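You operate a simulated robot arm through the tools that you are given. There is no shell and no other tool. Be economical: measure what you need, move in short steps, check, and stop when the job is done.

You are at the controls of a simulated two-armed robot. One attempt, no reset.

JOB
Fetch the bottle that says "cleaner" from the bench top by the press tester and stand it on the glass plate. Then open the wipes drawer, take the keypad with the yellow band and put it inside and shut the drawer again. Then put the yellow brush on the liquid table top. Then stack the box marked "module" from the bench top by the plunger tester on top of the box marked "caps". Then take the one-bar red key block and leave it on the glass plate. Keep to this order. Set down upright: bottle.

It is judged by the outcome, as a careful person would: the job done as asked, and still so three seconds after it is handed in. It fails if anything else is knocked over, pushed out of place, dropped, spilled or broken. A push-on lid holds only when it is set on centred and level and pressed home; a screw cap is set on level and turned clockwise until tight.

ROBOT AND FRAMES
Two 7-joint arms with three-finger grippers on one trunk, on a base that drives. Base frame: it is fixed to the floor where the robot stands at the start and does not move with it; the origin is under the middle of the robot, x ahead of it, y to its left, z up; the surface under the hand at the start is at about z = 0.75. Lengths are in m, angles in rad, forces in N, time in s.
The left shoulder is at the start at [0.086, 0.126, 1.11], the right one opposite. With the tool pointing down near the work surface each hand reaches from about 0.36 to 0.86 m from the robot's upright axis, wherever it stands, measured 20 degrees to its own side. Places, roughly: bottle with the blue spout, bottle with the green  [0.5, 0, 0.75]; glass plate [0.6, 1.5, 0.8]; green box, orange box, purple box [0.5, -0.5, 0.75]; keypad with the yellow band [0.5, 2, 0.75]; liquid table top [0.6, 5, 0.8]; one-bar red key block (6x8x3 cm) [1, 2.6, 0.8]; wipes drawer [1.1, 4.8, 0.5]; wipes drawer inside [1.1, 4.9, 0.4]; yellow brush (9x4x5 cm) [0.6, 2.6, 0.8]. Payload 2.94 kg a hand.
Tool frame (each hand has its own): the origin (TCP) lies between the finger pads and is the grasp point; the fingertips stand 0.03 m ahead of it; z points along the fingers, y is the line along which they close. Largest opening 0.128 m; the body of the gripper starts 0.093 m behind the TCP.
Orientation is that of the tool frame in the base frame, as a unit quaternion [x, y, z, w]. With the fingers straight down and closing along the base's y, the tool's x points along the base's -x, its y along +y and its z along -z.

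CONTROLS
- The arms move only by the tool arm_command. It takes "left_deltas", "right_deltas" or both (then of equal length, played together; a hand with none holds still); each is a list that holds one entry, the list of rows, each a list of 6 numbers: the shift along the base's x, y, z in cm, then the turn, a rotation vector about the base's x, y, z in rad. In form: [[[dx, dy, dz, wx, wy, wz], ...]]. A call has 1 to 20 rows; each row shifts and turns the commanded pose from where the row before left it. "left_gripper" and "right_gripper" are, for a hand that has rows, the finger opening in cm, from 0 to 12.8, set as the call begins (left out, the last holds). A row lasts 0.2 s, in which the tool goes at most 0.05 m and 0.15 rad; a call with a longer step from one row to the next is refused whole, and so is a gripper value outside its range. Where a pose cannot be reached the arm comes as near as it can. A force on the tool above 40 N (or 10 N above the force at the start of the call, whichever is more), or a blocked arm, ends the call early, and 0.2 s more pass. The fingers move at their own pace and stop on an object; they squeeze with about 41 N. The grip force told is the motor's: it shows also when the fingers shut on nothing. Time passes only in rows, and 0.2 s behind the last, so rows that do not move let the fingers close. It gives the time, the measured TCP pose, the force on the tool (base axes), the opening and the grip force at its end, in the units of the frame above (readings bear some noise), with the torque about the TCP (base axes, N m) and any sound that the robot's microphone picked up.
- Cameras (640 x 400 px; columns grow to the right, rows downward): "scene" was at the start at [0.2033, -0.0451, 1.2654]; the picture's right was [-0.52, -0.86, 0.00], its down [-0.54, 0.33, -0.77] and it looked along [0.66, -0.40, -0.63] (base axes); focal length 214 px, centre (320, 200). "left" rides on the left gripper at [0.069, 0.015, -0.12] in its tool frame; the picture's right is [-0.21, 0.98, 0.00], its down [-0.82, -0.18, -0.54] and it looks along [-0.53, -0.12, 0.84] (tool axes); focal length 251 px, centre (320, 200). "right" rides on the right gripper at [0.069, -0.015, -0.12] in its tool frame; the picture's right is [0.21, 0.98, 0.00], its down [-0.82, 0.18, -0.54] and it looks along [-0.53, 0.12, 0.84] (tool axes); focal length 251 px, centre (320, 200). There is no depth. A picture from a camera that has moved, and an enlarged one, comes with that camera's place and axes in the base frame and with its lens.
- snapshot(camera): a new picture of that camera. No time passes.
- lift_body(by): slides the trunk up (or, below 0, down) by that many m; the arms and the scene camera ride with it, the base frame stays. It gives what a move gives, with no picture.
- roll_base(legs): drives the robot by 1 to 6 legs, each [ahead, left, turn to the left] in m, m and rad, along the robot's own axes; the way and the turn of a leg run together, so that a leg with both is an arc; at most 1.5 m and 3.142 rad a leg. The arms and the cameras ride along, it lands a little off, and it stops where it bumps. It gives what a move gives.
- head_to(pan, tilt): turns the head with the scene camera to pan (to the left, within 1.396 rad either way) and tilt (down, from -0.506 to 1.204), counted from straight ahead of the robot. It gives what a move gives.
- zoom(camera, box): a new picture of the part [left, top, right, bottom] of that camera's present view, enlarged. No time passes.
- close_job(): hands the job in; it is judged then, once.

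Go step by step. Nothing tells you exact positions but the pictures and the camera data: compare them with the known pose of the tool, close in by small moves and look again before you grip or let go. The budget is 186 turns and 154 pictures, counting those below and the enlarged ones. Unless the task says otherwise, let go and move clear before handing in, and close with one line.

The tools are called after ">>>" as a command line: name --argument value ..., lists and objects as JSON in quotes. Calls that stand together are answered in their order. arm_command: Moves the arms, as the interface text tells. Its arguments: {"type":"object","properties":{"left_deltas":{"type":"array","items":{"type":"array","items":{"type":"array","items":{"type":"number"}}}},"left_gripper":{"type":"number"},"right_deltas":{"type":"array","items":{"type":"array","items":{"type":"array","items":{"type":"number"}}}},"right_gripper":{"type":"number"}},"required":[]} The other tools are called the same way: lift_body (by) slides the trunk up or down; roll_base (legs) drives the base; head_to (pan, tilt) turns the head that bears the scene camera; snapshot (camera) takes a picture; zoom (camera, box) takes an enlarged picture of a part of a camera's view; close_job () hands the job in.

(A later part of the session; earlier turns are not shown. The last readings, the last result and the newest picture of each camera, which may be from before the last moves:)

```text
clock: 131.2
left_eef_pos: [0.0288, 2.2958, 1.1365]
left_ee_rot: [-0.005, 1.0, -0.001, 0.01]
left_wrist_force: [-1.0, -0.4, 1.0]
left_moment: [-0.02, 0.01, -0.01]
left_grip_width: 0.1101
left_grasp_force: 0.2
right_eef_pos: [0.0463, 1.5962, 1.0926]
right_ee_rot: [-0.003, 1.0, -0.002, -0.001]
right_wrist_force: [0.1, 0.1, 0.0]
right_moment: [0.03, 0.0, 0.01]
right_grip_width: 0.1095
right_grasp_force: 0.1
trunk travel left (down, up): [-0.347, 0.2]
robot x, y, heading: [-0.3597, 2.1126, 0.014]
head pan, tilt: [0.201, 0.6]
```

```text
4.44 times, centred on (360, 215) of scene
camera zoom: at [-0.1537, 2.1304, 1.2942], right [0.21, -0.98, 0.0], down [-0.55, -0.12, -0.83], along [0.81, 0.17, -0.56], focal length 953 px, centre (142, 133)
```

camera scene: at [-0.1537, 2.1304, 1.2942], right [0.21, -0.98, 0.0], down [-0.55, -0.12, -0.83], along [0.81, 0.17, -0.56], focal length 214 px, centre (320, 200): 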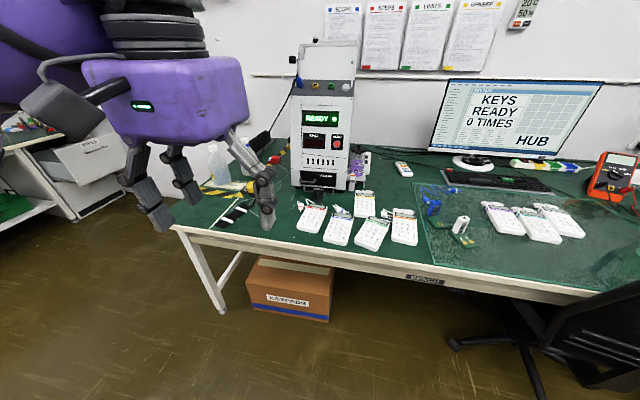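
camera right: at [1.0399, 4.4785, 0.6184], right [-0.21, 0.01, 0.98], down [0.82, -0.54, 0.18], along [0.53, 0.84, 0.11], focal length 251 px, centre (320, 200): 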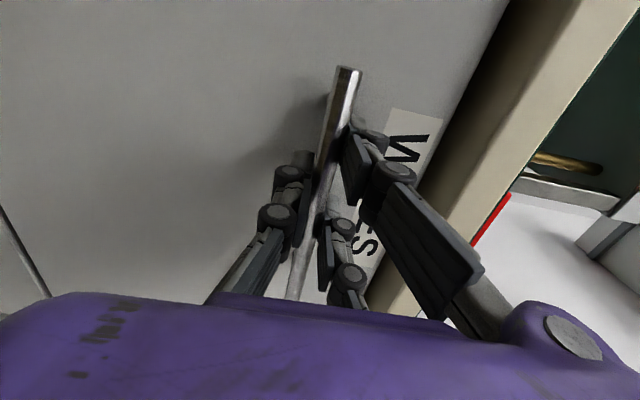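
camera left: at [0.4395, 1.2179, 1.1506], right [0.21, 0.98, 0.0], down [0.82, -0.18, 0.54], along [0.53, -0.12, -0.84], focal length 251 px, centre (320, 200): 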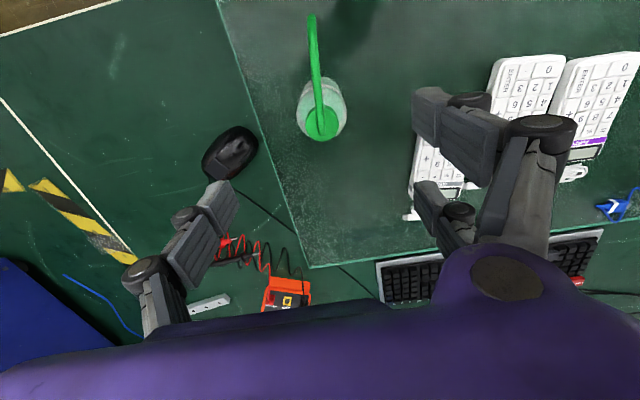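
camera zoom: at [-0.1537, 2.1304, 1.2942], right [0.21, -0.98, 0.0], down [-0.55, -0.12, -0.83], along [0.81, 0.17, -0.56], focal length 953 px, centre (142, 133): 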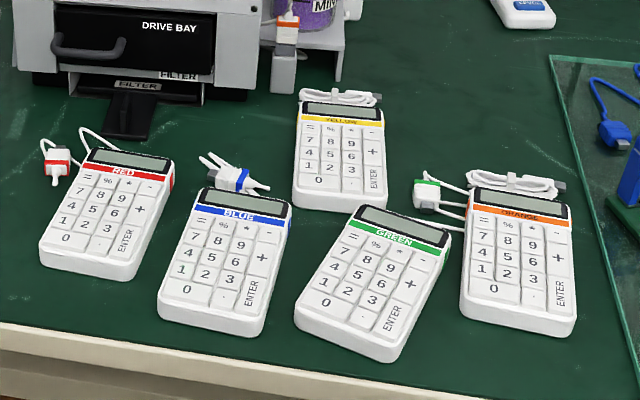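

The yellow-band keypad is at ≈(0.60, 2.10), lying along x. I'll drive to (0, 2.3) so the right hand can reach it.

>>> roll_base --legs '[[0, 0.18, -0.014], [0.34, 0, 0]]'

>>> snapshot --camera "right"

>>> head_to --pan -0.3 --tilt 0.7

>>> snapshot --camera "scene"

```text
clock: 135.2
left_eef_pos: [0.3744, 2.4651, 1.1359]
left_ee_rot: [0.002, 1.0, -0.001, 0.011]
left_wrist_force: [-0.8, -0.1, 0.3]
left_moment: [-0.03, 0.0, 0.02]
left_grip_width: 0.1099
left_grasp_force: 0.0
right_eef_pos: [0.3804, 1.7643, 1.0937]
right_ee_rot: [0.007, 1.0, -0.002, -0.001]
right_wrist_force: [-0.1, 0.0, 0.0]
right_moment: [0.03, 0.01, 0.02]
right_grip_width: 0.1103
right_grasp_force: 0.1
trunk travel left (down, up): [-0.347, 0.2]
robot x, y, heading: [-0.0222, 2.286, -0.007]
head pan, tilt: [0.201, 0.6]
```

```text
95 pictures are left
camera right: at [0.3116, 1.7498, 1.2135], right [-0.2, 0.98, 0.0], down [0.83, 0.17, 0.54], along [0.53, 0.1, -0.84], focal length 251 px, centre (320, 200)
```

right: 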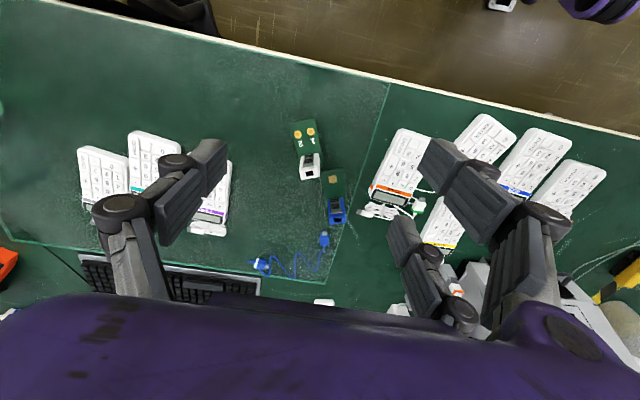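

```text
clock: 136.2
left_eef_pos: [0.3747, 2.4648, 1.1344]
left_ee_rot: [0.004, 1.0, -0.001, 0.012]
left_wrist_force: [-0.2, 0.4, 0.3]
left_moment: [0.01, 0.02, 0.0]
left_grip_width: 0.1099
left_grasp_force: 0.1
right_eef_pos: [0.38, 1.764, 1.0932]
right_ee_rot: [0.007, 1.0, -0.003, -0.001]
right_wrist_force: [0.9, -0.6, -0.3]
right_moment: [0.01, 0.01, 0.0]
right_grip_width: 0.11
right_grasp_force: 0.1
trunk travel left (down, up): [-0.347, 0.2]
robot x, y, heading: [-0.0211, 2.2881, -0.005]
head pan, tilt: [-0.3, 0.7]
```

```text
94 pictures are left
camera scene: at [0.1831, 2.2597, 1.2856], right [-0.3, -0.95, 0.0], down [-0.61, 0.19, -0.77], along [0.73, -0.23, -0.64], focal length 214 px, centre (320, 200)
```

scene: 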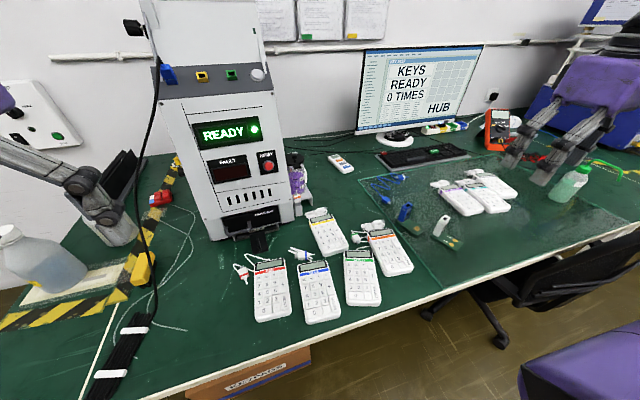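

Yellow keypad centre ≈(0.595, 2.108), aligned with x. Moving the right hand above it.

>>> arm_command --right_deltas '[[[2.3, 3.44, 0, 0, 0, 0], [2.3, 3.44, 0, 0, 0, 0], [2.3, 3.44, 0, 0, 0, 0], [2.3, 3.44, 0, 0, 0, 0], [2.3, 3.44, 0, 0, 0, 0], [2.3, 3.44, 0, 0, 0, 0], [2.3, 3.44, 0, 0, 0, 0], [2.3, 3.44, -2, 0, 0, 0], [2.3, 3.44, -2.5, 0, 0, 0], [1, 3.44, -2.5, 0, 0, 0], [0, 0, -4, 0, 0, 0], [0, 0, -4, 0, 0, 0], [0, 0, 0, 0, 0, 0]]]' --right_gripper 12

>>> snapshot --camera "right"

>>> zoom --camera "scene" --box '[230, 140, 430, 330]'

```text
clock: 139.0
left_eef_pos: [0.374, 2.4662, 1.1357]
left_ee_rot: [0.003, 1.0, -0.001, 0.011]
left_wrist_force: [-0.3, -0.3, 0.0]
left_moment: [0.01, -0.04, 0.05]
left_grip_width: 0.1099
left_grasp_force: 0.0
right_eef_pos: [0.5906, 2.0993, 0.949]
right_ee_rot: [0.007, 1.0, -0.002, -0.002]
right_wrist_force: [0.0, -0.5, 0.0]
right_moment: [-0.03, -0.02, 0.03]
right_grip_width: 0.12
right_grasp_force: 0.1
right hand out of reach, approached as far as the arm can: row 10
trunk travel left (down, up): [-0.347, 0.2]
robot x, y, heading: [-0.0244, 2.2888, -0.008]
head pan, tilt: [-0.3, 0.7]
```

```text
93 pictures are left
camera right: at [0.5229, 2.0858, 1.0697], right [-0.2, 0.98, 0.0], down [0.82, 0.17, 0.54], along [0.53, 0.1, -0.84], focal length 251 px, centre (320, 200)
```

right: 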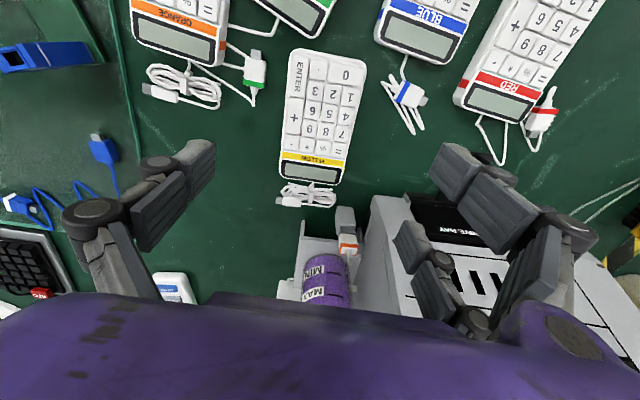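

```text
2.11 times, centred on (330, 235) of scene
camera zoom: at [0.1824, 2.2599, 1.2858], right [-0.3, -0.95, 0.0], down [-0.61, 0.19, -0.77], along [0.73, -0.23, -0.64], focal length 452 px, centre (299, 126)
```

zoom: 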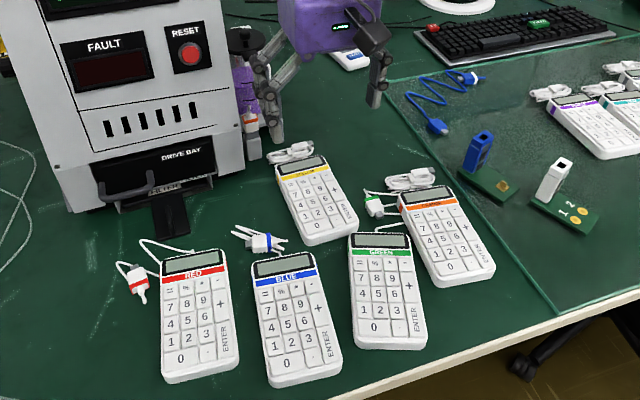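

Aligning to the keypad (centre ≈ (0.608, 2.1015), slight yaw) and descending.

>>> arm_command --right_deltas '[[[0.8, 0.2, -3, 0, 0, 0.03], [0.7, 0, -4, 0, 0, 0.034], [0, 0, -4, 0, 0, 0], [0, 0, -3, 0, 0, 0], [0, 0, 0, 0, 0, 0]]]' --right_gripper 10.5

>>> snapshot --camera "right"

>>> zoom --camera "scene" --box '[250, 150, 410, 270]'

```text
clock: 140.2
left_eef_pos: [0.3742, 2.4658, 1.1353]
left_ee_rot: [0.003, 1.0, -0.001, 0.011]
left_wrist_force: [0.1, 0.2, -1.4]
left_moment: [0.01, -0.01, -0.03]
left_grip_width: 0.1096
left_grasp_force: 0.1
right_eef_pos: [0.6118, 2.0539, 0.8672]
right_ee_rot: [-0.025, 1.0, -0.003, -0.001]
right_wrist_force: [0.6, -0.3, 0.2]
right_moment: [-0.01, -0.05, 0.0]
right_grip_width: 0.1052
right_grasp_force: 0.0
right hand out of reach, approached as far as the arm can: row 1, 2, 3, 4
trunk travel left (down, up): [-0.347, 0.2]
robot x, y, heading: [-0.0241, 2.2853, -0.008]
head pan, tilt: [-0.3, 0.7]
```

```text
91 pictures are left
camera right: at [0.5438, 2.0361, 0.9883], right [-0.26, 0.96, 0.0], down [0.81, 0.22, 0.54], along [0.52, 0.14, -0.84], focal length 251 px, centre (320, 200)
```

right: 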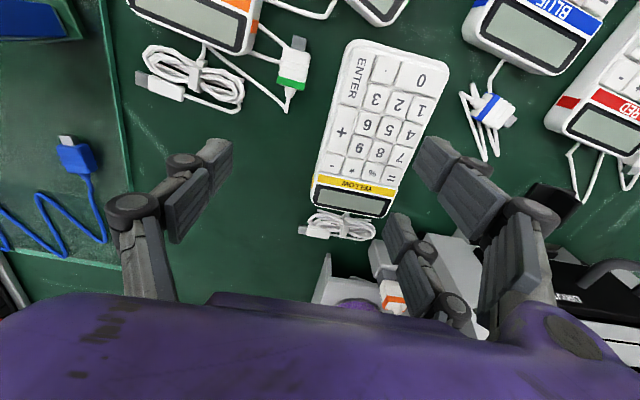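

```text
3.33 times, centred on (330, 210) of scene
camera zoom: at [0.1832, 2.2595, 1.2856], right [-0.3, -0.95, 0.0], down [-0.61, 0.19, -0.76], along [0.73, -0.23, -0.64], focal length 715 px, centre (287, 167)
```

zoom: 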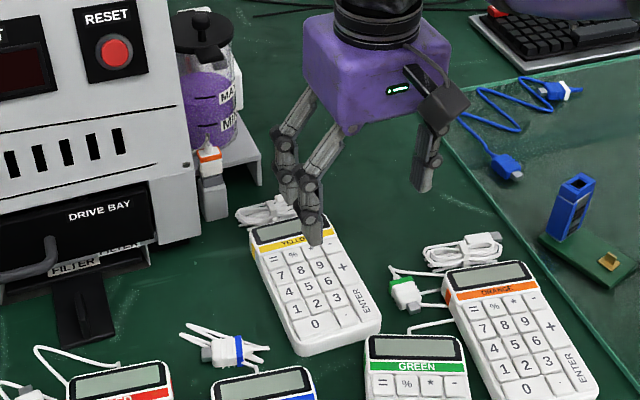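

The right arm hits its limit here. I'll raise it, shift the base 0.2 m left and try again.

>>> arm_command --right_deltas '[[[0, 0, 4, 0, 0, 0], [0, 0, 4, 0, 0, 0], [-1, -2, 2, 0, 0, 0]]]' --right_gripper 10.5

>>> roll_base --legs '[[0, 0.2, 0]]'

>>> snapshot --camera "scene"

```text
clock: 141.0
left_eef_pos: [0.3728, 2.4637, 1.1353]
left_ee_rot: [0.003, 1.0, 0.0, 0.013]
left_wrist_force: [0.3, -0.4, -0.5]
left_moment: [0.02, -0.03, -0.01]
left_grip_width: 0.1097
left_grasp_force: 0.0
right_eef_pos: [0.6012, 2.0341, 0.9681]
right_ee_rot: [-0.025, 1.0, -0.002, -0.001]
right_wrist_force: [-0.6, 0.2, 0.6]
right_moment: [0.02, -0.03, 0.0]
right_grip_width: 0.1048
right_grasp_force: 0.0
trunk travel left (down, up): [-0.347, 0.2]
robot x, y, heading: [-0.0204, 2.2868, -0.004]
head pan, tilt: [-0.3, 0.7]
```

```text
clock: 143.3
left_eef_pos: [0.3746, 2.6635, 1.1373]
left_ee_rot: [0.003, 1.0, -0.001, 0.012]
left_wrist_force: [0.1, 0.8, -0.3]
left_moment: [-0.01, -0.01, -0.05]
left_grip_width: 0.1101
left_grasp_force: 0.2
right_eef_pos: [0.6034, 2.2324, 0.9679]
right_ee_rot: [-0.025, 1.0, -0.003, -0.001]
right_wrist_force: [0.2, 0.2, 0.6]
right_moment: [-0.02, -0.02, 0.01]
right_grip_width: 0.1048
right_grasp_force: 0.1
trunk travel left (down, up): [-0.347, 0.2]
robot x, y, heading: [-0.0217, 2.4871, -0.007]
head pan, tilt: [-0.3, 0.7]
```

```text
89 pictures are left
camera scene: at [0.1845, 2.4572, 1.2858], right [-0.3, -0.95, 0.0], down [-0.61, 0.2, -0.77], along [0.73, -0.23, -0.64], focal length 214 px, centre (320, 200)
```

scene: 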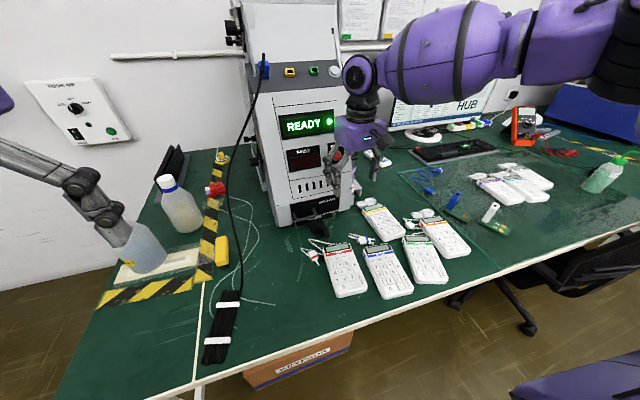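

Now moving to (0.608, 2.1015) and lowering part way.

>>> arm_command --right_deltas '[[[0.1, -4.3, 0, 0, 0, 0], [0.1, -4.4, 0, 0, 0, 0], [0.2, -4.4, 0, 0, 0, 0], [0, 0, -4, 0, 0, 0], [0, 0, -4, 0, 0, 0], [0, 0, 0, 0, 0, 0]]]' --right_gripper 10.5

>>> snapshot --camera "right"

```text
clock: 144.7
left_eef_pos: [0.3743, 2.6632, 1.136]
left_ee_rot: [0.003, 1.0, -0.001, 0.013]
left_wrist_force: [-0.3, 0.1, 0.5]
left_moment: [0.05, 0.02, -0.02]
left_grip_width: 0.1097
left_grasp_force: 0.1
right_eef_pos: [0.6082, 2.0999, 0.8894]
right_ee_rot: [-0.025, 1.0, -0.002, 0.0]
right_wrist_force: [0.4, 0.3, 0.2]
right_moment: [0.0, -0.02, -0.01]
right_grip_width: 0.105
right_grasp_force: 0.1
trunk travel left (down, up): [-0.347, 0.2]
robot x, y, heading: [-0.0211, 2.4868, -0.013]
head pan, tilt: [-0.3, 0.7]
```

```text
88 pictures are left
camera right: at [0.5408, 2.0823, 1.0091], right [-0.26, 0.96, 0.0], down [0.81, 0.22, 0.54], along [0.52, 0.14, -0.84], focal length 251 px, centre (320, 200)
```

right: 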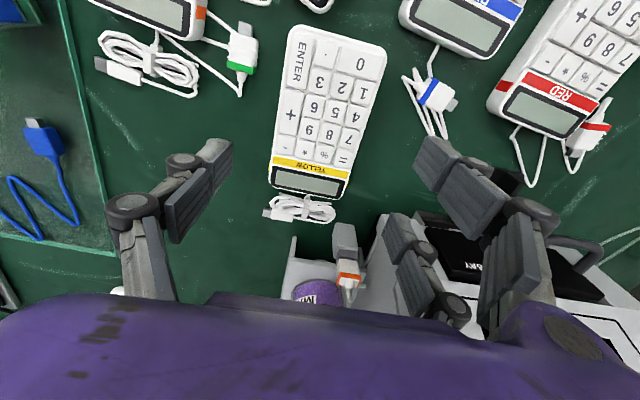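

Well aligned. Descending to grip height.

>>> arm_command --right_deltas '[[[0, 0.2, -4, 0, 0, 0.02], [0, 0, -4, 0, 0, 0], [0, 0, -1.6, 0, 0, 0], [0, 0, 0, 0, 0, 0]]]' --right_gripper 10.5

>>> snapshot --camera "right"

>>> zoom --camera "scene" --box '[300, 150, 460, 270]'

```text
clock: 145.7
left_eef_pos: [0.3754, 2.6634, 1.1355]
left_ee_rot: [0.004, 1.0, -0.001, 0.011]
left_wrist_force: [0.4, 0.2, 0.1]
left_moment: [-0.03, -0.01, 0.02]
left_grip_width: 0.1097
left_grasp_force: 0.0
right_eef_pos: [0.6081, 2.1031, 0.7927]
right_ee_rot: [-0.036, 0.999, -0.003, -0.002]
right_wrist_force: [-0.2, -0.5, 0.4]
right_moment: [0.0, 0.0, 0.03]
right_grip_width: 0.1049
right_grasp_force: 0.1
trunk travel left (down, up): [-0.347, 0.2]
robot x, y, heading: [-0.0205, 2.4828, -0.007]
head pan, tilt: [-0.3, 0.7]
```

```text
87 pictures are left
camera right: at [0.5411, 2.0831, 0.9128], right [-0.28, 0.96, 0.0], down [0.81, 0.24, 0.54], along [0.52, 0.15, -0.84], focal length 251 px, centre (320, 200)
```

right: 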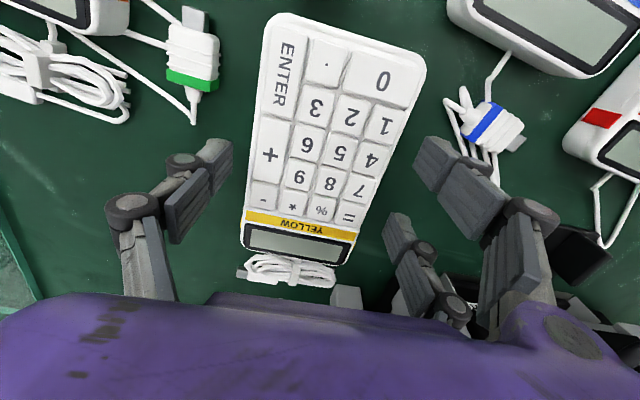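

```text
3.33 times, centred on (380, 210) of scene
camera zoom: at [0.1844, 2.4573, 1.2856], right [-0.3, -0.95, 0.0], down [-0.61, 0.19, -0.77], along [0.73, -0.23, -0.64], focal length 715 px, centre (120, 167)
```

zoom: 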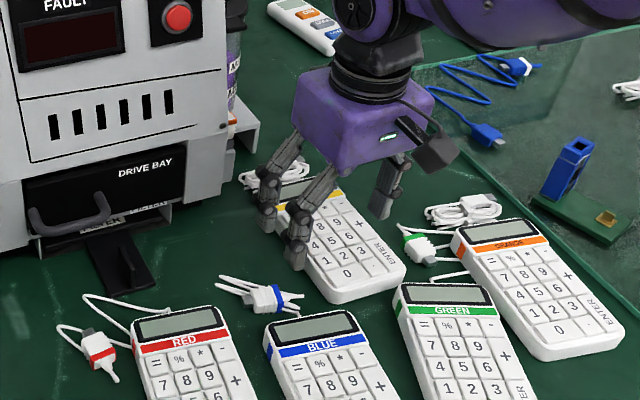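

Lowering slightly more and closing on the keypad.

>>> arm_command --right_deltas '[[[0, 0, -0.7, 0, 0, 0], [0, 0, 0, 0, 0, 0]]]' --right_gripper 10.5

>>> arm_command --right_deltas '[[[0, 0, 0, 0, 0, 0], [0, 0, 0, 0, 0, 0], [0, 0, 0, 0, 0, 0], [0, 0, 2, 0, 0, 0], [0, 0, 2, 0, 0, 0], [0, 0, 0, 0, 0, 0]]]' --right_gripper 5

>>> snapshot --camera "right"

>>> zoom --camera "scene" --box '[300, 150, 460, 270]'

```text
clock: 146.3
left_eef_pos: [0.3741, 2.663, 1.1365]
left_ee_rot: [0.003, 1.0, 0.0, 0.011]
left_wrist_force: [-0.5, 0.4, 0.2]
left_moment: [-0.01, -0.01, 0.0]
left_grip_width: 0.1099
left_grasp_force: 0.0
right_eef_pos: [0.6076, 2.1028, 0.7849]
right_ee_rot: [-0.035, 0.999, -0.002, -0.001]
right_wrist_force: [-0.6, 0.4, -0.1]
right_moment: [-0.01, -0.01, -0.02]
right_grip_width: 0.105
right_grasp_force: 0.0
trunk travel left (down, up): [-0.347, 0.2]
robot x, y, heading: [-0.0206, 2.4845, -0.001]
head pan, tilt: [-0.3, 0.7]
```

```text
clock: 147.7
left_eef_pos: [0.3764, 2.6631, 1.1354]
left_ee_rot: [0.004, 1.0, -0.001, 0.011]
left_wrist_force: [-0.5, 0.6, 0.1]
left_moment: [-0.01, 0.01, 0.01]
left_grip_width: 0.1097
left_grasp_force: 0.1
right_eef_pos: [0.6076, 2.1032, 0.8259]
right_ee_rot: [-0.036, 0.999, -0.004, -0.002]
right_wrist_force: [-0.3, 0.5, -1.9]
right_moment: [0.03, 0.02, 0.01]
right_grip_width: 0.0837
right_grasp_force: 41.4
trunk travel left (down, up): [-0.347, 0.2]
robot x, y, heading: [-0.0179, 2.4842, -0.005]
head pan, tilt: [-0.3, 0.7]
```

```text
85 pictures are left
camera right: at [0.5405, 2.0836, 0.947], right [-0.28, 0.96, 0.0], down [0.81, 0.24, 0.54], along [0.52, 0.15, -0.84], focal length 251 px, centre (320, 200)
```

right: 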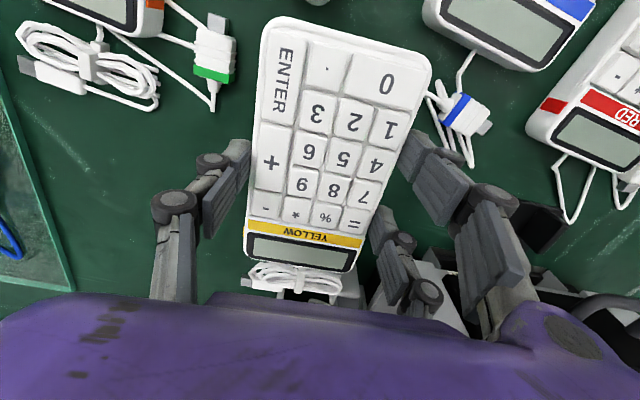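

```text
3.33 times, centred on (380, 210) of scene
camera zoom: at [0.1849, 2.4572, 1.2855], right [-0.3, -0.95, 0.0], down [-0.61, 0.19, -0.76], along [0.73, -0.23, -0.64], focal length 715 px, centre (120, 167)
```

zoom: 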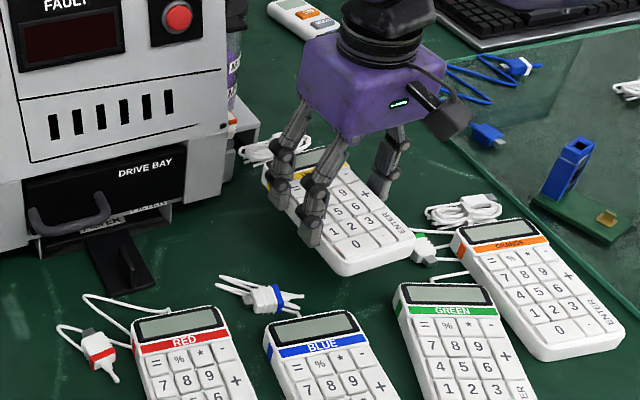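

Keypad held. Lifting it, retracting, and driving back toward the open drawer.

>>> arm_command --right_deltas '[[[0, 0, 4, 0, 0, 0], [0, 0, 4, 0, 0, 0], [0, 0, 4, 0, 0, 0], [0, 0, 4, 0, 0, 0], [0, 0, 4, 0, 0, 0], [-4, -1, 2, 0, 0, 0], [-4, -1, 0, 0, 0, 0], [-4, -1, 0, 0, 0, 0], [-4, -1, 0, 0, 0, 0]]]' --right_gripper 5

>>> roll_base --legs '[[-0.36, 0, 0], [0, 0, 1.571], [1.0, 0, 0]]'

>>> head_to --pan -0.7 --tilt 0.6

>>> snapshot --camera "scene"

```text
clock: 149.7
left_eef_pos: [0.3747, 2.6619, 1.1351]
left_ee_rot: [0.003, 1.0, 0.0, 0.013]
left_wrist_force: [-0.1, -0.7, -0.1]
left_moment: [0.0, -0.01, -0.01]
left_grip_width: 0.1099
left_grasp_force: 0.1
right_eef_pos: [0.446, 2.0641, 1.0459]
right_ee_rot: [-0.035, 0.999, -0.002, -0.001]
right_wrist_force: [-0.1, -0.2, -0.5]
right_moment: [-0.03, -0.03, 0.02]
right_grip_width: 0.0836
right_grasp_force: 41.1
trunk travel left (down, up): [-0.347, 0.2]
robot x, y, heading: [-0.0228, 2.4859, -0.006]
head pan, tilt: [-0.3, 0.7]
```

```text
clock: 160.6
left_eef_pos: [-0.5159, 3.8877, 1.1357]
left_ee_rot: [-0.695, 0.719, 0.007, 0.008]
left_wrist_force: [0.7, 0.0, 0.3]
left_moment: [0.03, -0.04, 0.0]
left_grip_width: 0.11
left_grasp_force: 0.1
right_eef_pos: [0.0855, 3.9432, 1.0456]
right_ee_rot: [0.723, -0.691, 0.002, -0.001]
right_wrist_force: [-0.2, 1.1, -2.3]
right_moment: [-0.05, 0.02, 0.01]
right_grip_width: 0.0834
right_grasp_force: 40.8
trunk travel left (down, up): [-0.347, 0.2]
robot x, y, heading: [-0.3463, 3.485, 1.543]
head pan, tilt: [-0.3, 0.7]
```

```text
clock: 161.5
left_eef_pos: [-0.5164, 3.8871, 1.1354]
left_ee_rot: [-0.696, 0.718, 0.007, 0.009]
left_wrist_force: [-0.8, 0.2, 0.5]
left_moment: [-0.03, -0.03, -0.01]
left_grip_width: 0.1099
left_grasp_force: 0.1
right_eef_pos: [0.0848, 3.9441, 1.0461]
right_ee_rot: [0.722, -0.691, 0.002, -0.001]
right_wrist_force: [-0.5, 0.4, -0.9]
right_moment: [0.0, 0.0, -0.04]
right_grip_width: 0.0836
right_grasp_force: 41.1
trunk travel left (down, up): [-0.347, 0.2]
robot x, y, heading: [-0.3493, 3.4839, 1.539]
head pan, tilt: [-0.7, 0.6]
```

```text
83 pictures are left
camera scene: at [-0.2845, 3.6752, 1.2942], right [0.74, -0.67, 0.0], down [-0.38, -0.42, -0.82], along [0.55, 0.61, -0.57], focal length 214 px, centre (320, 200)
```

scene: 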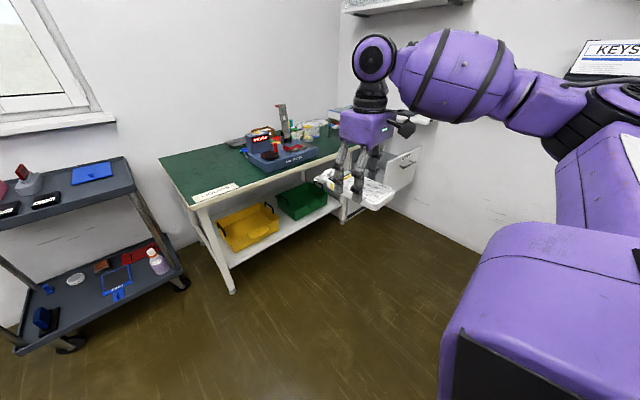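

Lowering the trunk so the arm passes below the wall shelf, keeping the keypad at z≈0.87, then driving right.

>>> lift_body --by -0.32

>>> arm_command --right_deltas '[[[0, 0, 4, 0, 0, 0], [0, 0, 4, 0, 0, 0], [0, 0, 4, 0, 0, 0], [0, 0, 3, 0, 0, 0], [0, 0, 0, 0, 0, 0]]]' --right_gripper 5

>>> roll_base --legs '[[0, -0.6, 0.03]]'

>>> head_to --pan -1.0 --tilt 0.3

>>> snapshot --camera "scene"

```text
clock: 164.6
left_eef_pos: [-0.5154, 3.887, 0.8158]
left_ee_rot: [-0.696, 0.718, 0.008, 0.009]
left_wrist_force: [0.0, -0.8, -0.3]
left_moment: [0.01, 0.01, 0.03]
left_grip_width: 0.1099
left_grasp_force: 0.1
right_eef_pos: [0.0845, 3.9434, 0.7257]
right_ee_rot: [0.723, -0.691, 0.002, -0.001]
right_wrist_force: [0.1, -0.1, -1.1]
right_moment: [0.01, 0.03, 0.01]
right_grip_width: 0.0836
right_grasp_force: 41.0
trunk travel left (down, up): [-0.027, 0.52]
robot x, y, heading: [-0.3418, 3.4882, 1.54]
head pan, tilt: [-0.7, 0.6]
```

```text
clock: 165.8
left_eef_pos: [-0.5164, 3.8861, 0.8159]
left_ee_rot: [-0.696, 0.718, 0.009, 0.01]
left_wrist_force: [-0.5, 1.2, -0.5]
left_moment: [0.0, -0.02, 0.04]
left_grip_width: 0.1098
left_grasp_force: 0.1
right_eef_pos: [0.0841, 3.9446, 0.8637]
right_ee_rot: [0.723, -0.69, 0.001, -0.002]
right_wrist_force: [0.9, 0.0, -1.8]
right_moment: [-0.03, -0.01, -0.01]
right_grip_width: 0.0836
right_grasp_force: 41.5
right hand out of reach, approached as far as the arm can: row 4
trunk travel left (down, up): [-0.027, 0.52]
robot x, y, heading: [-0.3482, 3.4878, 1.542]
head pan, tilt: [-0.7, 0.6]
```

```text
clock: 171.7
left_eef_pos: [0.0813, 3.8715, 0.8157]
left_ee_rot: [-0.707, 0.708, 0.007, 0.01]
left_wrist_force: [-0.5, 0.3, 0.0]
left_moment: [0.01, 0.0, 0.03]
left_grip_width: 0.11
left_grasp_force: 0.1
right_eef_pos: [0.6808, 3.9478, 0.8643]
right_ee_rot: [0.734, -0.68, 0.001, -0.002]
right_wrist_force: [0.8, -0.4, -1.0]
right_moment: [-0.06, 0.01, 0.03]
right_grip_width: 0.0836
right_grasp_force: 41.5
trunk travel left (down, up): [-0.027, 0.52]
robot x, y, heading: [0.2664, 3.475, 1.571]
head pan, tilt: [-0.7, 0.6]
```

```text
clock: 172.4
left_eef_pos: [0.0838, 3.8724, 0.8151]
left_ee_rot: [-0.707, 0.707, 0.008, 0.009]
left_wrist_force: [0.1, -0.3, 0.2]
left_moment: [0.03, 0.02, 0.01]
left_grip_width: 0.1099
left_grasp_force: 0.1
right_eef_pos: [0.6805, 3.9478, 0.8637]
right_ee_rot: [0.734, -0.68, 0.002, -0.001]
right_wrist_force: [0.1, -0.4, -1.3]
right_moment: [0.02, 0.0, 0.0]
right_grip_width: 0.0835
right_grasp_force: 41.3
trunk travel left (down, up): [-0.027, 0.52]
robot x, y, heading: [0.2637, 3.4799, 1.574]
head pan, tilt: [-1.0, 0.3]
```

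```text
82 pictures are left
camera scene: at [0.3415, 3.754, 0.9828], right [0.54, -0.84, 0.0], down [-0.25, -0.16, -0.95], along [0.8, 0.52, -0.3], focal length 214 px, centre (320, 200)
```

scene: 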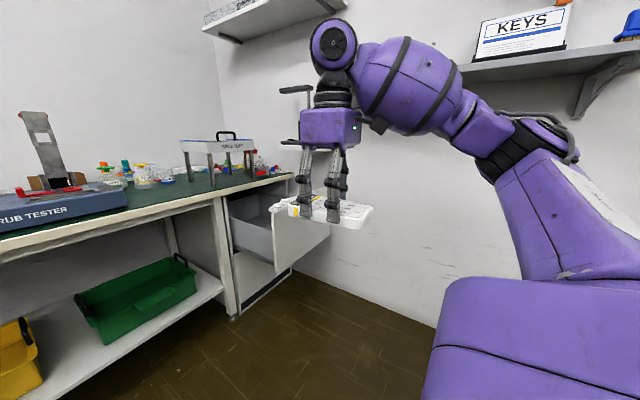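

The forearm is still near shelf height, so I'll keep the base farther left and reach out to the right. Driving right 0.22 m and ahead 0.4 m.

>>> roll_base --legs '[[0, -0.22, 0], [0.4, 0, 0]]'

>>> snapshot --camera "scene"

>>> snapshot --camera "right"

```text
clock: 177.1
left_eef_pos: [0.3008, 4.2713, 0.816]
left_ee_rot: [0.709, -0.705, -0.007, -0.009]
left_wrist_force: [0.5, 0.8, 0.1]
left_moment: [-0.01, 0.02, -0.01]
left_grip_width: 0.11
left_grasp_force: 0.0
right_eef_pos: [0.8989, 4.3506, 0.8636]
right_ee_rot: [0.736, -0.677, 0.001, -0.001]
right_wrist_force: [-0.7, 0.8, -2.3]
right_moment: [-0.03, 0.01, -0.04]
right_grip_width: 0.0835
right_grasp_force: 41.6
trunk travel left (down, up): [-0.027, 0.52]
robot x, y, heading: [0.4816, 3.873, 1.576]
head pan, tilt: [-1.0, 0.3]
```

```text
81 pictures are left
camera scene: at [0.5615, 4.1552, 0.9827], right [0.55, -0.84, 0.0], down [-0.25, -0.16, -0.96], along [0.8, 0.52, -0.3], focal length 214 px, centre (320, 200)
```

scene: 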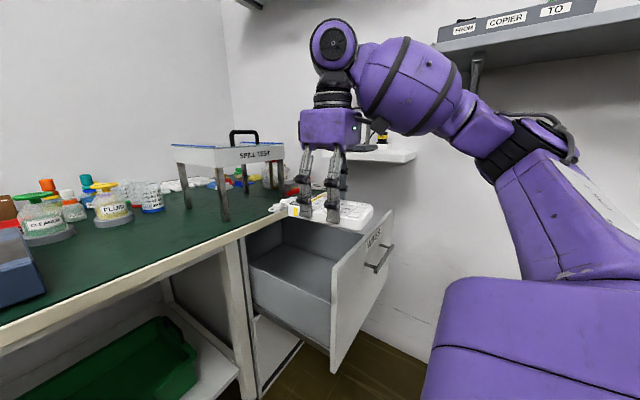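

```text
80 pictures are left
camera right: at [0.9197, 4.2831, 0.9848], right [-0.96, -0.3, 0.0], down [-0.25, 0.8, 0.54], along [-0.16, 0.52, -0.84], focal length 251 px, centre (320, 200)
```

right: 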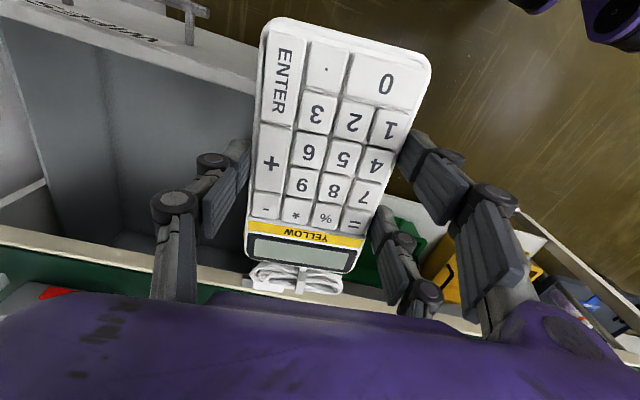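

Drawer opening spans roughly x 0.93–1.29, y 4.35–4.58, rim z≈0.72. Moving the keypad over it at (1.05, 4.45), squaring its yaw.

>>> arm_command --right_deltas '[[[3, 2, 0, 0, 0, -0.016], [3, 2, 0, 0, 0, -0.016], [3, 2, 0, 0, 0, -0.016], [3, 2, 0, 0, 0, -0.016], [3, 2, 0, 0, 0, -0.016], [0, 0, 0, 0, 0, 0]]]' --right_gripper 5

>>> snapshot --camera "scene"

>>> snapshot --camera "right"

```text
clock: 178.5
left_eef_pos: [0.3028, 4.2708, 0.8153]
left_ee_rot: [0.709, -0.705, -0.008, -0.009]
left_wrist_force: [1.1, 0.2, -0.6]
left_moment: [-0.01, -0.03, 0.0]
left_grip_width: 0.11
left_grasp_force: 0.0
right_eef_pos: [1.0208, 4.4191, 0.8406]
right_ee_rot: [0.714, -0.7, 0.0, -0.003]
right_wrist_force: [0.2, -0.2, -1.4]
right_moment: [-0.01, 0.02, 0.0]
right_grip_width: 0.0833
right_grasp_force: 41.2
right hand out of reach, approached as far as the arm can: row 1, 2, 3, 4, 5
trunk travel left (down, up): [-0.027, 0.52]
robot x, y, heading: [0.4844, 3.8717, 1.579]
head pan, tilt: [-1.0, 0.3]
```

```text
79 pictures are left
camera scene: at [0.5616, 4.1549, 0.9828], right [0.55, -0.84, 0.0], down [-0.25, -0.16, -0.96], along [0.8, 0.52, -0.3], focal length 214 px, centre (320, 200)
```

scene: 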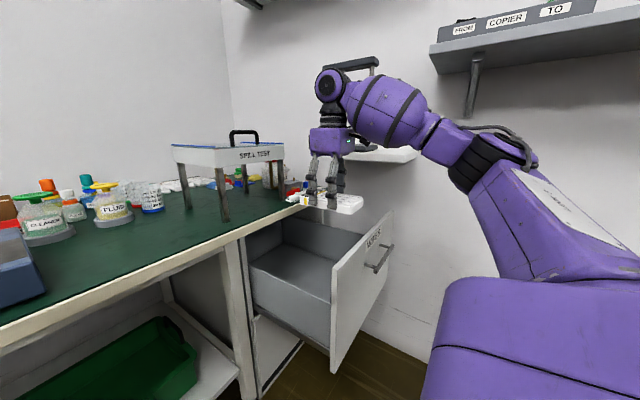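

```text
78 pictures are left
camera right: at [1.0372, 4.349, 0.96], right [-0.97, -0.23, 0.0], down [-0.2, 0.82, 0.54], along [-0.12, 0.53, -0.84], focal length 251 px, centre (320, 200)
```

right: 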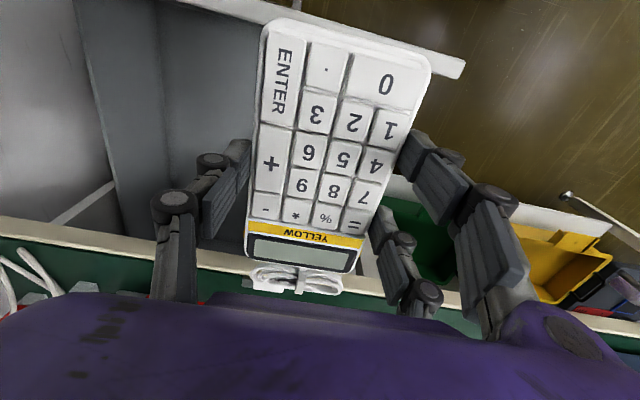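

The arm is at its reach; shifting the base 5 cm right and 3 cm ahead brings the keypad over the opening's middle.

>>> roll_base --legs '[[0.03, -0.05, 0]]'

>>> arm_command --right_deltas '[[[0, 0, -3, 0, 0, 0], [0, 0, -4, 0, 0, 0], [0, 0, -4, 0, 0, 0], [0, 0, -4, 0, 0, 0], [0, 0, 0, 0, 0, 0]]]' --right_gripper 5

>>> snapshot --camera "scene"

>>> snapshot --camera "right"

```text
clock: 179.6
left_eef_pos: [0.3522, 4.3017, 0.8157]
left_ee_rot: [0.709, -0.705, -0.008, -0.009]
left_wrist_force: [0.4, 0.2, 0.5]
left_moment: [-0.01, 0.0, -0.05]
left_grip_width: 0.11
left_grasp_force: 0.1
right_eef_pos: [1.069, 4.4481, 0.8396]
right_ee_rot: [0.714, -0.701, 0.0, -0.003]
right_wrist_force: [-0.2, 0.3, -1.1]
right_moment: [-0.04, 0.01, -0.02]
right_grip_width: 0.0835
right_grasp_force: 41.2
trunk travel left (down, up): [-0.027, 0.52]
robot x, y, heading: [0.5327, 3.9096, 1.579]
head pan, tilt: [-1.0, 0.3]
```

```text
clock: 180.8
left_eef_pos: [0.3498, 4.3006, 0.8155]
left_ee_rot: [0.709, -0.705, -0.008, -0.009]
left_wrist_force: [0.1, 0.7, 0.6]
left_moment: [0.02, -0.02, 0.01]
left_grip_width: 0.11
left_grasp_force: 0.0
right_eef_pos: [1.0688, 4.4478, 0.6891]
right_ee_rot: [0.714, -0.7, -0.001, -0.003]
right_wrist_force: [0.2, -0.8, -2.5]
right_moment: [0.0, -0.01, 0.01]
right_grip_width: 0.0838
right_grasp_force: 41.2
trunk travel left (down, up): [-0.027, 0.52]
robot x, y, heading: [0.5331, 3.905, 1.576]
head pan, tilt: [-1.0, 0.3]
```

```text
77 pictures are left
camera scene: at [0.6105, 4.1848, 0.9828], right [0.55, -0.84, 0.0], down [-0.25, -0.16, -0.96], along [0.8, 0.52, -0.3], focal length 214 px, centre (320, 200)
```

scene: 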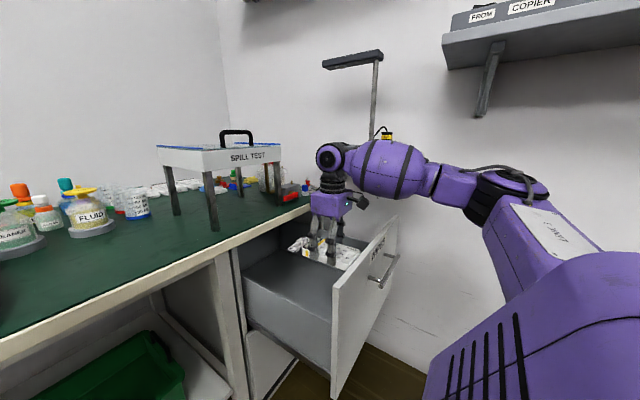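

```text
76 pictures are left
camera right: at [1.086, 4.3779, 0.8092], right [-0.97, -0.23, 0.0], down [-0.2, 0.82, 0.54], along [-0.12, 0.53, -0.84], focal length 251 px, centre (320, 200)
```

right: 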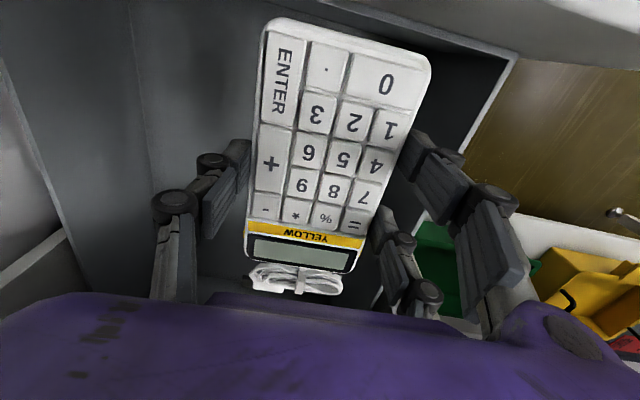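

Keypad is inside the rim. Lowering further in careful steps.

>>> arm_command --right_deltas '[[[0, 0, -3, 0, 0, 0], [0, 0, -3, 0, 0, 0], [0, 0, -3, 0, 0, 0], [0, 0, 0, 0, 0, 0]]]' --right_gripper 5

>>> snapshot --camera "scene"

>>> snapshot --camera "right"

```text
clock: 181.8
left_eef_pos: [0.3498, 4.3014, 0.8157]
left_ee_rot: [0.709, -0.706, -0.007, -0.009]
left_wrist_force: [0.0, 0.3, 0.6]
left_moment: [-0.01, 0.01, -0.01]
left_grip_width: 0.1098
left_grasp_force: 0.1
right_eef_pos: [1.0703, 4.4486, 0.5986]
right_ee_rot: [0.714, -0.7, 0.0, -0.002]
right_wrist_force: [-0.3, 0.3, -1.2]
right_moment: [0.0, -0.03, 0.0]
right_grip_width: 0.0836
right_grasp_force: 41.1
trunk travel left (down, up): [-0.027, 0.52]
robot x, y, heading: [0.5336, 3.9088, 1.575]
head pan, tilt: [-1.0, 0.3]
```

```text
75 pictures are left
camera scene: at [0.6105, 4.1848, 0.9828], right [0.55, -0.84, 0.0], down [-0.25, -0.16, -0.96], along [0.8, 0.52, -0.3], focal length 214 px, centre (320, 200)
```

scene: 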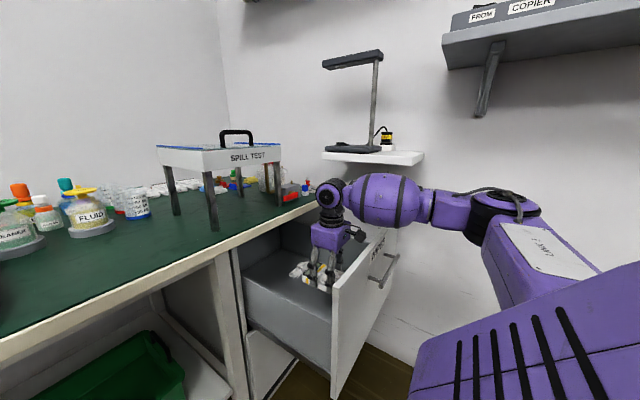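

```text
74 pictures are left
camera right: at [1.0864, 4.3796, 0.7192], right [-0.97, -0.23, 0.0], down [-0.2, 0.82, 0.54], along [-0.12, 0.53, -0.84], focal length 251 px, centre (320, 200)
```

right: 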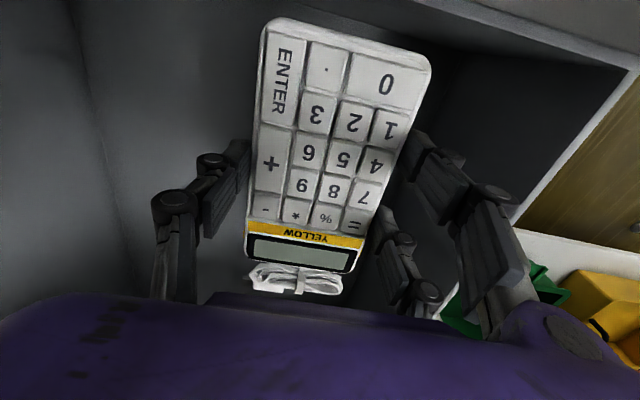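

Floor of the drawer ≈0.50, so ~6 cm more. Lowering 3 cm and checking forearm clearance over the drawer front.

>>> arm_command --right_deltas '[[[0, 0, -1.5, 0, 0, 0], [0, 0, -1.5, 0, 0, 0], [0, 0, 0, 0, 0, 0]]]' --right_gripper 5

>>> zoom --camera "scene" --box '[260, 150, 460, 275]'

```text
clock: 182.6
left_eef_pos: [0.3512, 4.3014, 0.8144]
left_ee_rot: [0.709, -0.705, -0.008, -0.009]
left_wrist_force: [0.8, -0.6, 0.3]
left_moment: [0.01, -0.01, -0.01]
left_grip_width: 0.11
left_grasp_force: 0.0
right_eef_pos: [1.069, 4.4494, 0.5691]
right_ee_rot: [0.714, -0.7, 0.0, -0.002]
right_wrist_force: [0.5, 0.4, -2.4]
right_moment: [-0.02, 0.0, -0.01]
right_grip_width: 0.0838
right_grasp_force: 40.9
trunk travel left (down, up): [-0.027, 0.52]
robot x, y, heading: [0.5318, 3.9064, 1.574]
head pan, tilt: [-1.0, 0.3]
```

```text
3.20 times, centred on (360, 212) of scene
camera zoom: at [0.6106, 4.1848, 0.9828], right [0.55, -0.84, 0.0], down [-0.25, -0.16, -0.96], along [0.8, 0.52, -0.3], focal length 686 px, centre (192, 160)
```

zoom: 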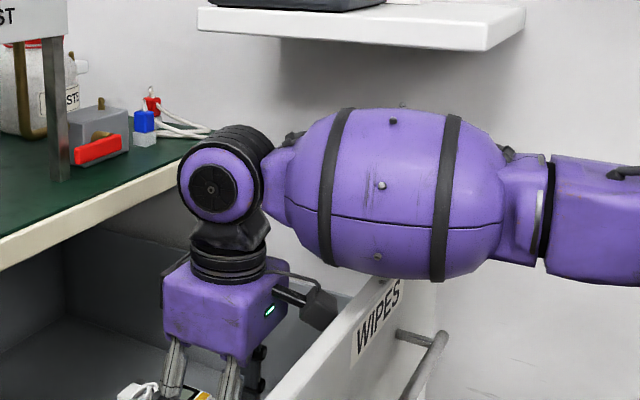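

About 2.5 cm of clearance under the forearm. Creeping down while watching for contact.

>>> arm_command --right_deltas '[[[0, 0, -0.8, 0, 0, 0], [0, 0, -0.7, 0, 0, 0], [0, 0, 0, 0, 0, 0]]]' --right_gripper 5

>>> zoom --camera "scene" --box '[260, 150, 460, 275]'

>>> snapshot --camera "right"

```text
clock: 183.4
left_eef_pos: [0.3506, 4.3011, 0.8156]
left_ee_rot: [0.709, -0.705, -0.008, -0.008]
left_wrist_force: [0.3, -0.1, 0.5]
left_moment: [-0.04, 0.03, 0.0]
left_grip_width: 0.1099
left_grasp_force: 0.1
right_eef_pos: [1.0687, 4.4493, 0.5541]
right_ee_rot: [0.714, -0.7, -0.001, -0.003]
right_wrist_force: [-0.1, 0.0, -1.2]
right_moment: [-0.04, 0.01, 0.01]
right_grip_width: 0.0835
right_grasp_force: 41.3
trunk travel left (down, up): [-0.027, 0.52]
robot x, y, heading: [0.5315, 3.9061, 1.577]
head pan, tilt: [-1.0, 0.3]
```

```text
3.20 times, centred on (360, 212) of scene
camera zoom: at [0.6106, 4.1848, 0.9828], right [0.55, -0.84, 0.0], down [-0.25, -0.16, -0.96], along [0.8, 0.52, -0.3], focal length 686 px, centre (192, 160)
```

zoom: 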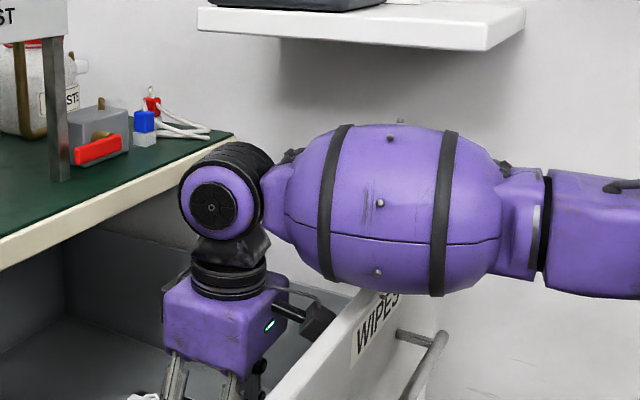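

```text
71 pictures are left
camera right: at [1.0862, 4.3793, 0.6749], right [-0.97, -0.23, 0.0], down [-0.2, 0.82, 0.54], along [-0.12, 0.53, -0.84], focal length 251 px, centre (320, 200)
```

right: 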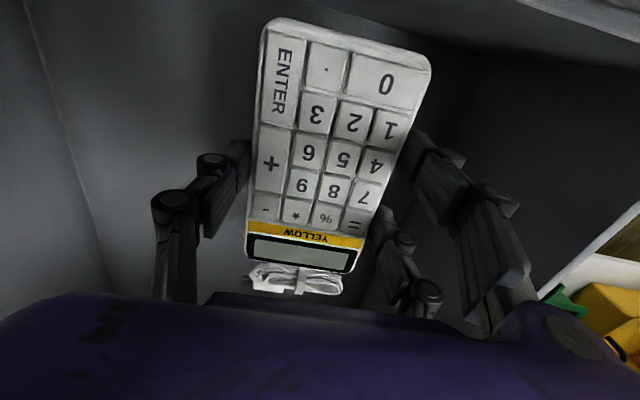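

Still clear; creeping another 1.5 cm.

>>> arm_command --right_deltas '[[[0, 0, -0.8, 0, 0, 0], [0, 0, -0.7, 0, 0, 0], [0, 0, 0, 0, 0, 0]]]' --right_gripper 5

>>> zoom --camera "scene" --box '[260, 150, 460, 275]'

```text
clock: 184.2
left_eef_pos: [0.3505, 4.3012, 0.8159]
left_ee_rot: [0.709, -0.705, -0.008, -0.008]
left_wrist_force: [0.1, -0.5, 0.2]
left_moment: [0.0, 0.0, 0.02]
left_grip_width: 0.1099
left_grasp_force: 0.0
right_eef_pos: [1.0698, 4.4486, 0.54]
right_ee_rot: [0.714, -0.7, -0.001, -0.003]
right_wrist_force: [0.2, 0.0, -2.1]
right_moment: [0.01, 0.01, -0.03]
right_grip_width: 0.0834
right_grasp_force: 41.4
trunk travel left (down, up): [-0.027, 0.52]
robot x, y, heading: [0.5361, 3.9058, 1.577]
head pan, tilt: [-1.0, 0.3]
```

```text
3.20 times, centred on (360, 212) of scene
camera zoom: at [0.6106, 4.1848, 0.9828], right [0.55, -0.84, 0.0], down [-0.25, -0.16, -0.96], along [0.8, 0.52, -0.3], focal length 686 px, centre (192, 160)
```

zoom: 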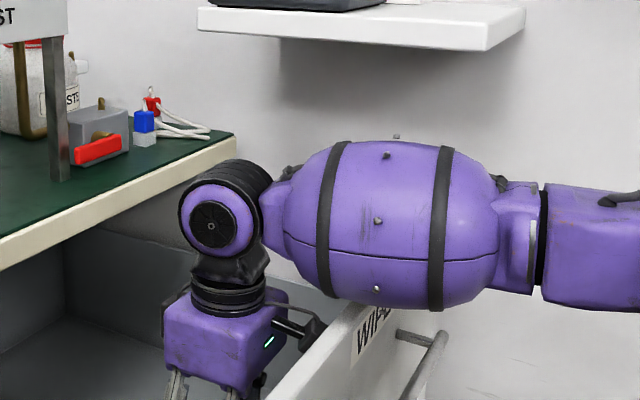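

No contact yet; two more small steps.

>>> arm_command --right_deltas '[[[0, 0, -0.5, 0, 0, 0], [0, 0, -0.3, 0, 0, 0], [0, 0, 0, 0, 0, 0]]]' --right_gripper 5

>>> arm_command --right_deltas '[[[0, 0, -0.4, 0, 0, 0], [0, 0, -0.2, 0, 0, 0], [0, 0, 0, 0, 0, 0]]]' --right_gripper 5

>>> zoom --camera "scene" --box '[260, 150, 460, 275]'

```text
clock: 185.0
left_eef_pos: [0.3508, 4.3001, 0.8159]
left_ee_rot: [0.709, -0.705, -0.008, -0.009]
left_wrist_force: [0.7, 0.6, -0.2]
left_moment: [0.0, 0.01, -0.05]
left_grip_width: 0.1099
left_grasp_force: 0.0
right_eef_pos: [1.0703, 4.4479, 0.5311]
right_ee_rot: [0.714, -0.7, 0.0, -0.004]
right_wrist_force: [0.7, -0.3, -1.1]
right_moment: [0.02, -0.03, 0.0]
right_grip_width: 0.0834
right_grasp_force: 40.8
trunk travel left (down, up): [-0.027, 0.52]
robot x, y, heading: [0.5362, 3.9067, 1.581]
head pan, tilt: [-1.0, 0.3]
```

```text
clock: 185.8
left_eef_pos: [0.3508, 4.3001, 0.8154]
left_ee_rot: [0.709, -0.705, -0.007, -0.009]
left_wrist_force: [-0.1, 0.4, -1.2]
left_moment: [-0.02, -0.02, 0.0]
left_grip_width: 0.11
left_grasp_force: 0.0
right_eef_pos: [1.0708, 4.4478, 0.5256]
right_ee_rot: [0.714, -0.7, -0.001, -0.002]
right_wrist_force: [-0.1, 1.2, -0.5]
right_moment: [-0.03, 0.01, 0.0]
right_grip_width: 0.0834
right_grasp_force: 40.9
trunk travel left (down, up): [-0.027, 0.52]
robot x, y, heading: [0.5325, 3.9069, 1.58]
head pan, tilt: [-1.0, 0.3]
```

```text
3.20 times, centred on (360, 212) of scene
camera zoom: at [0.6106, 4.1849, 0.9828], right [0.55, -0.84, 0.0], down [-0.25, -0.16, -0.96], along [0.8, 0.52, -0.3], focal length 686 px, centre (192, 160)
```

zoom: 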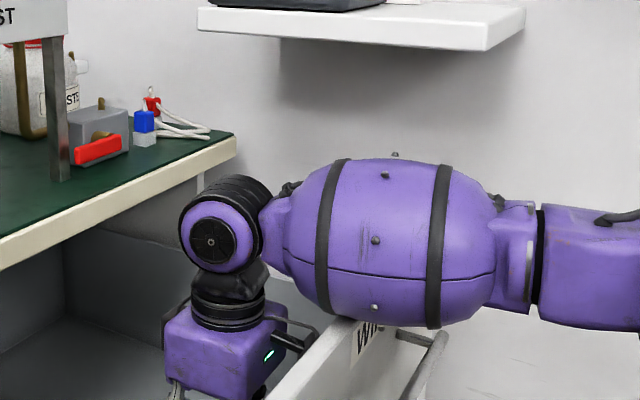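

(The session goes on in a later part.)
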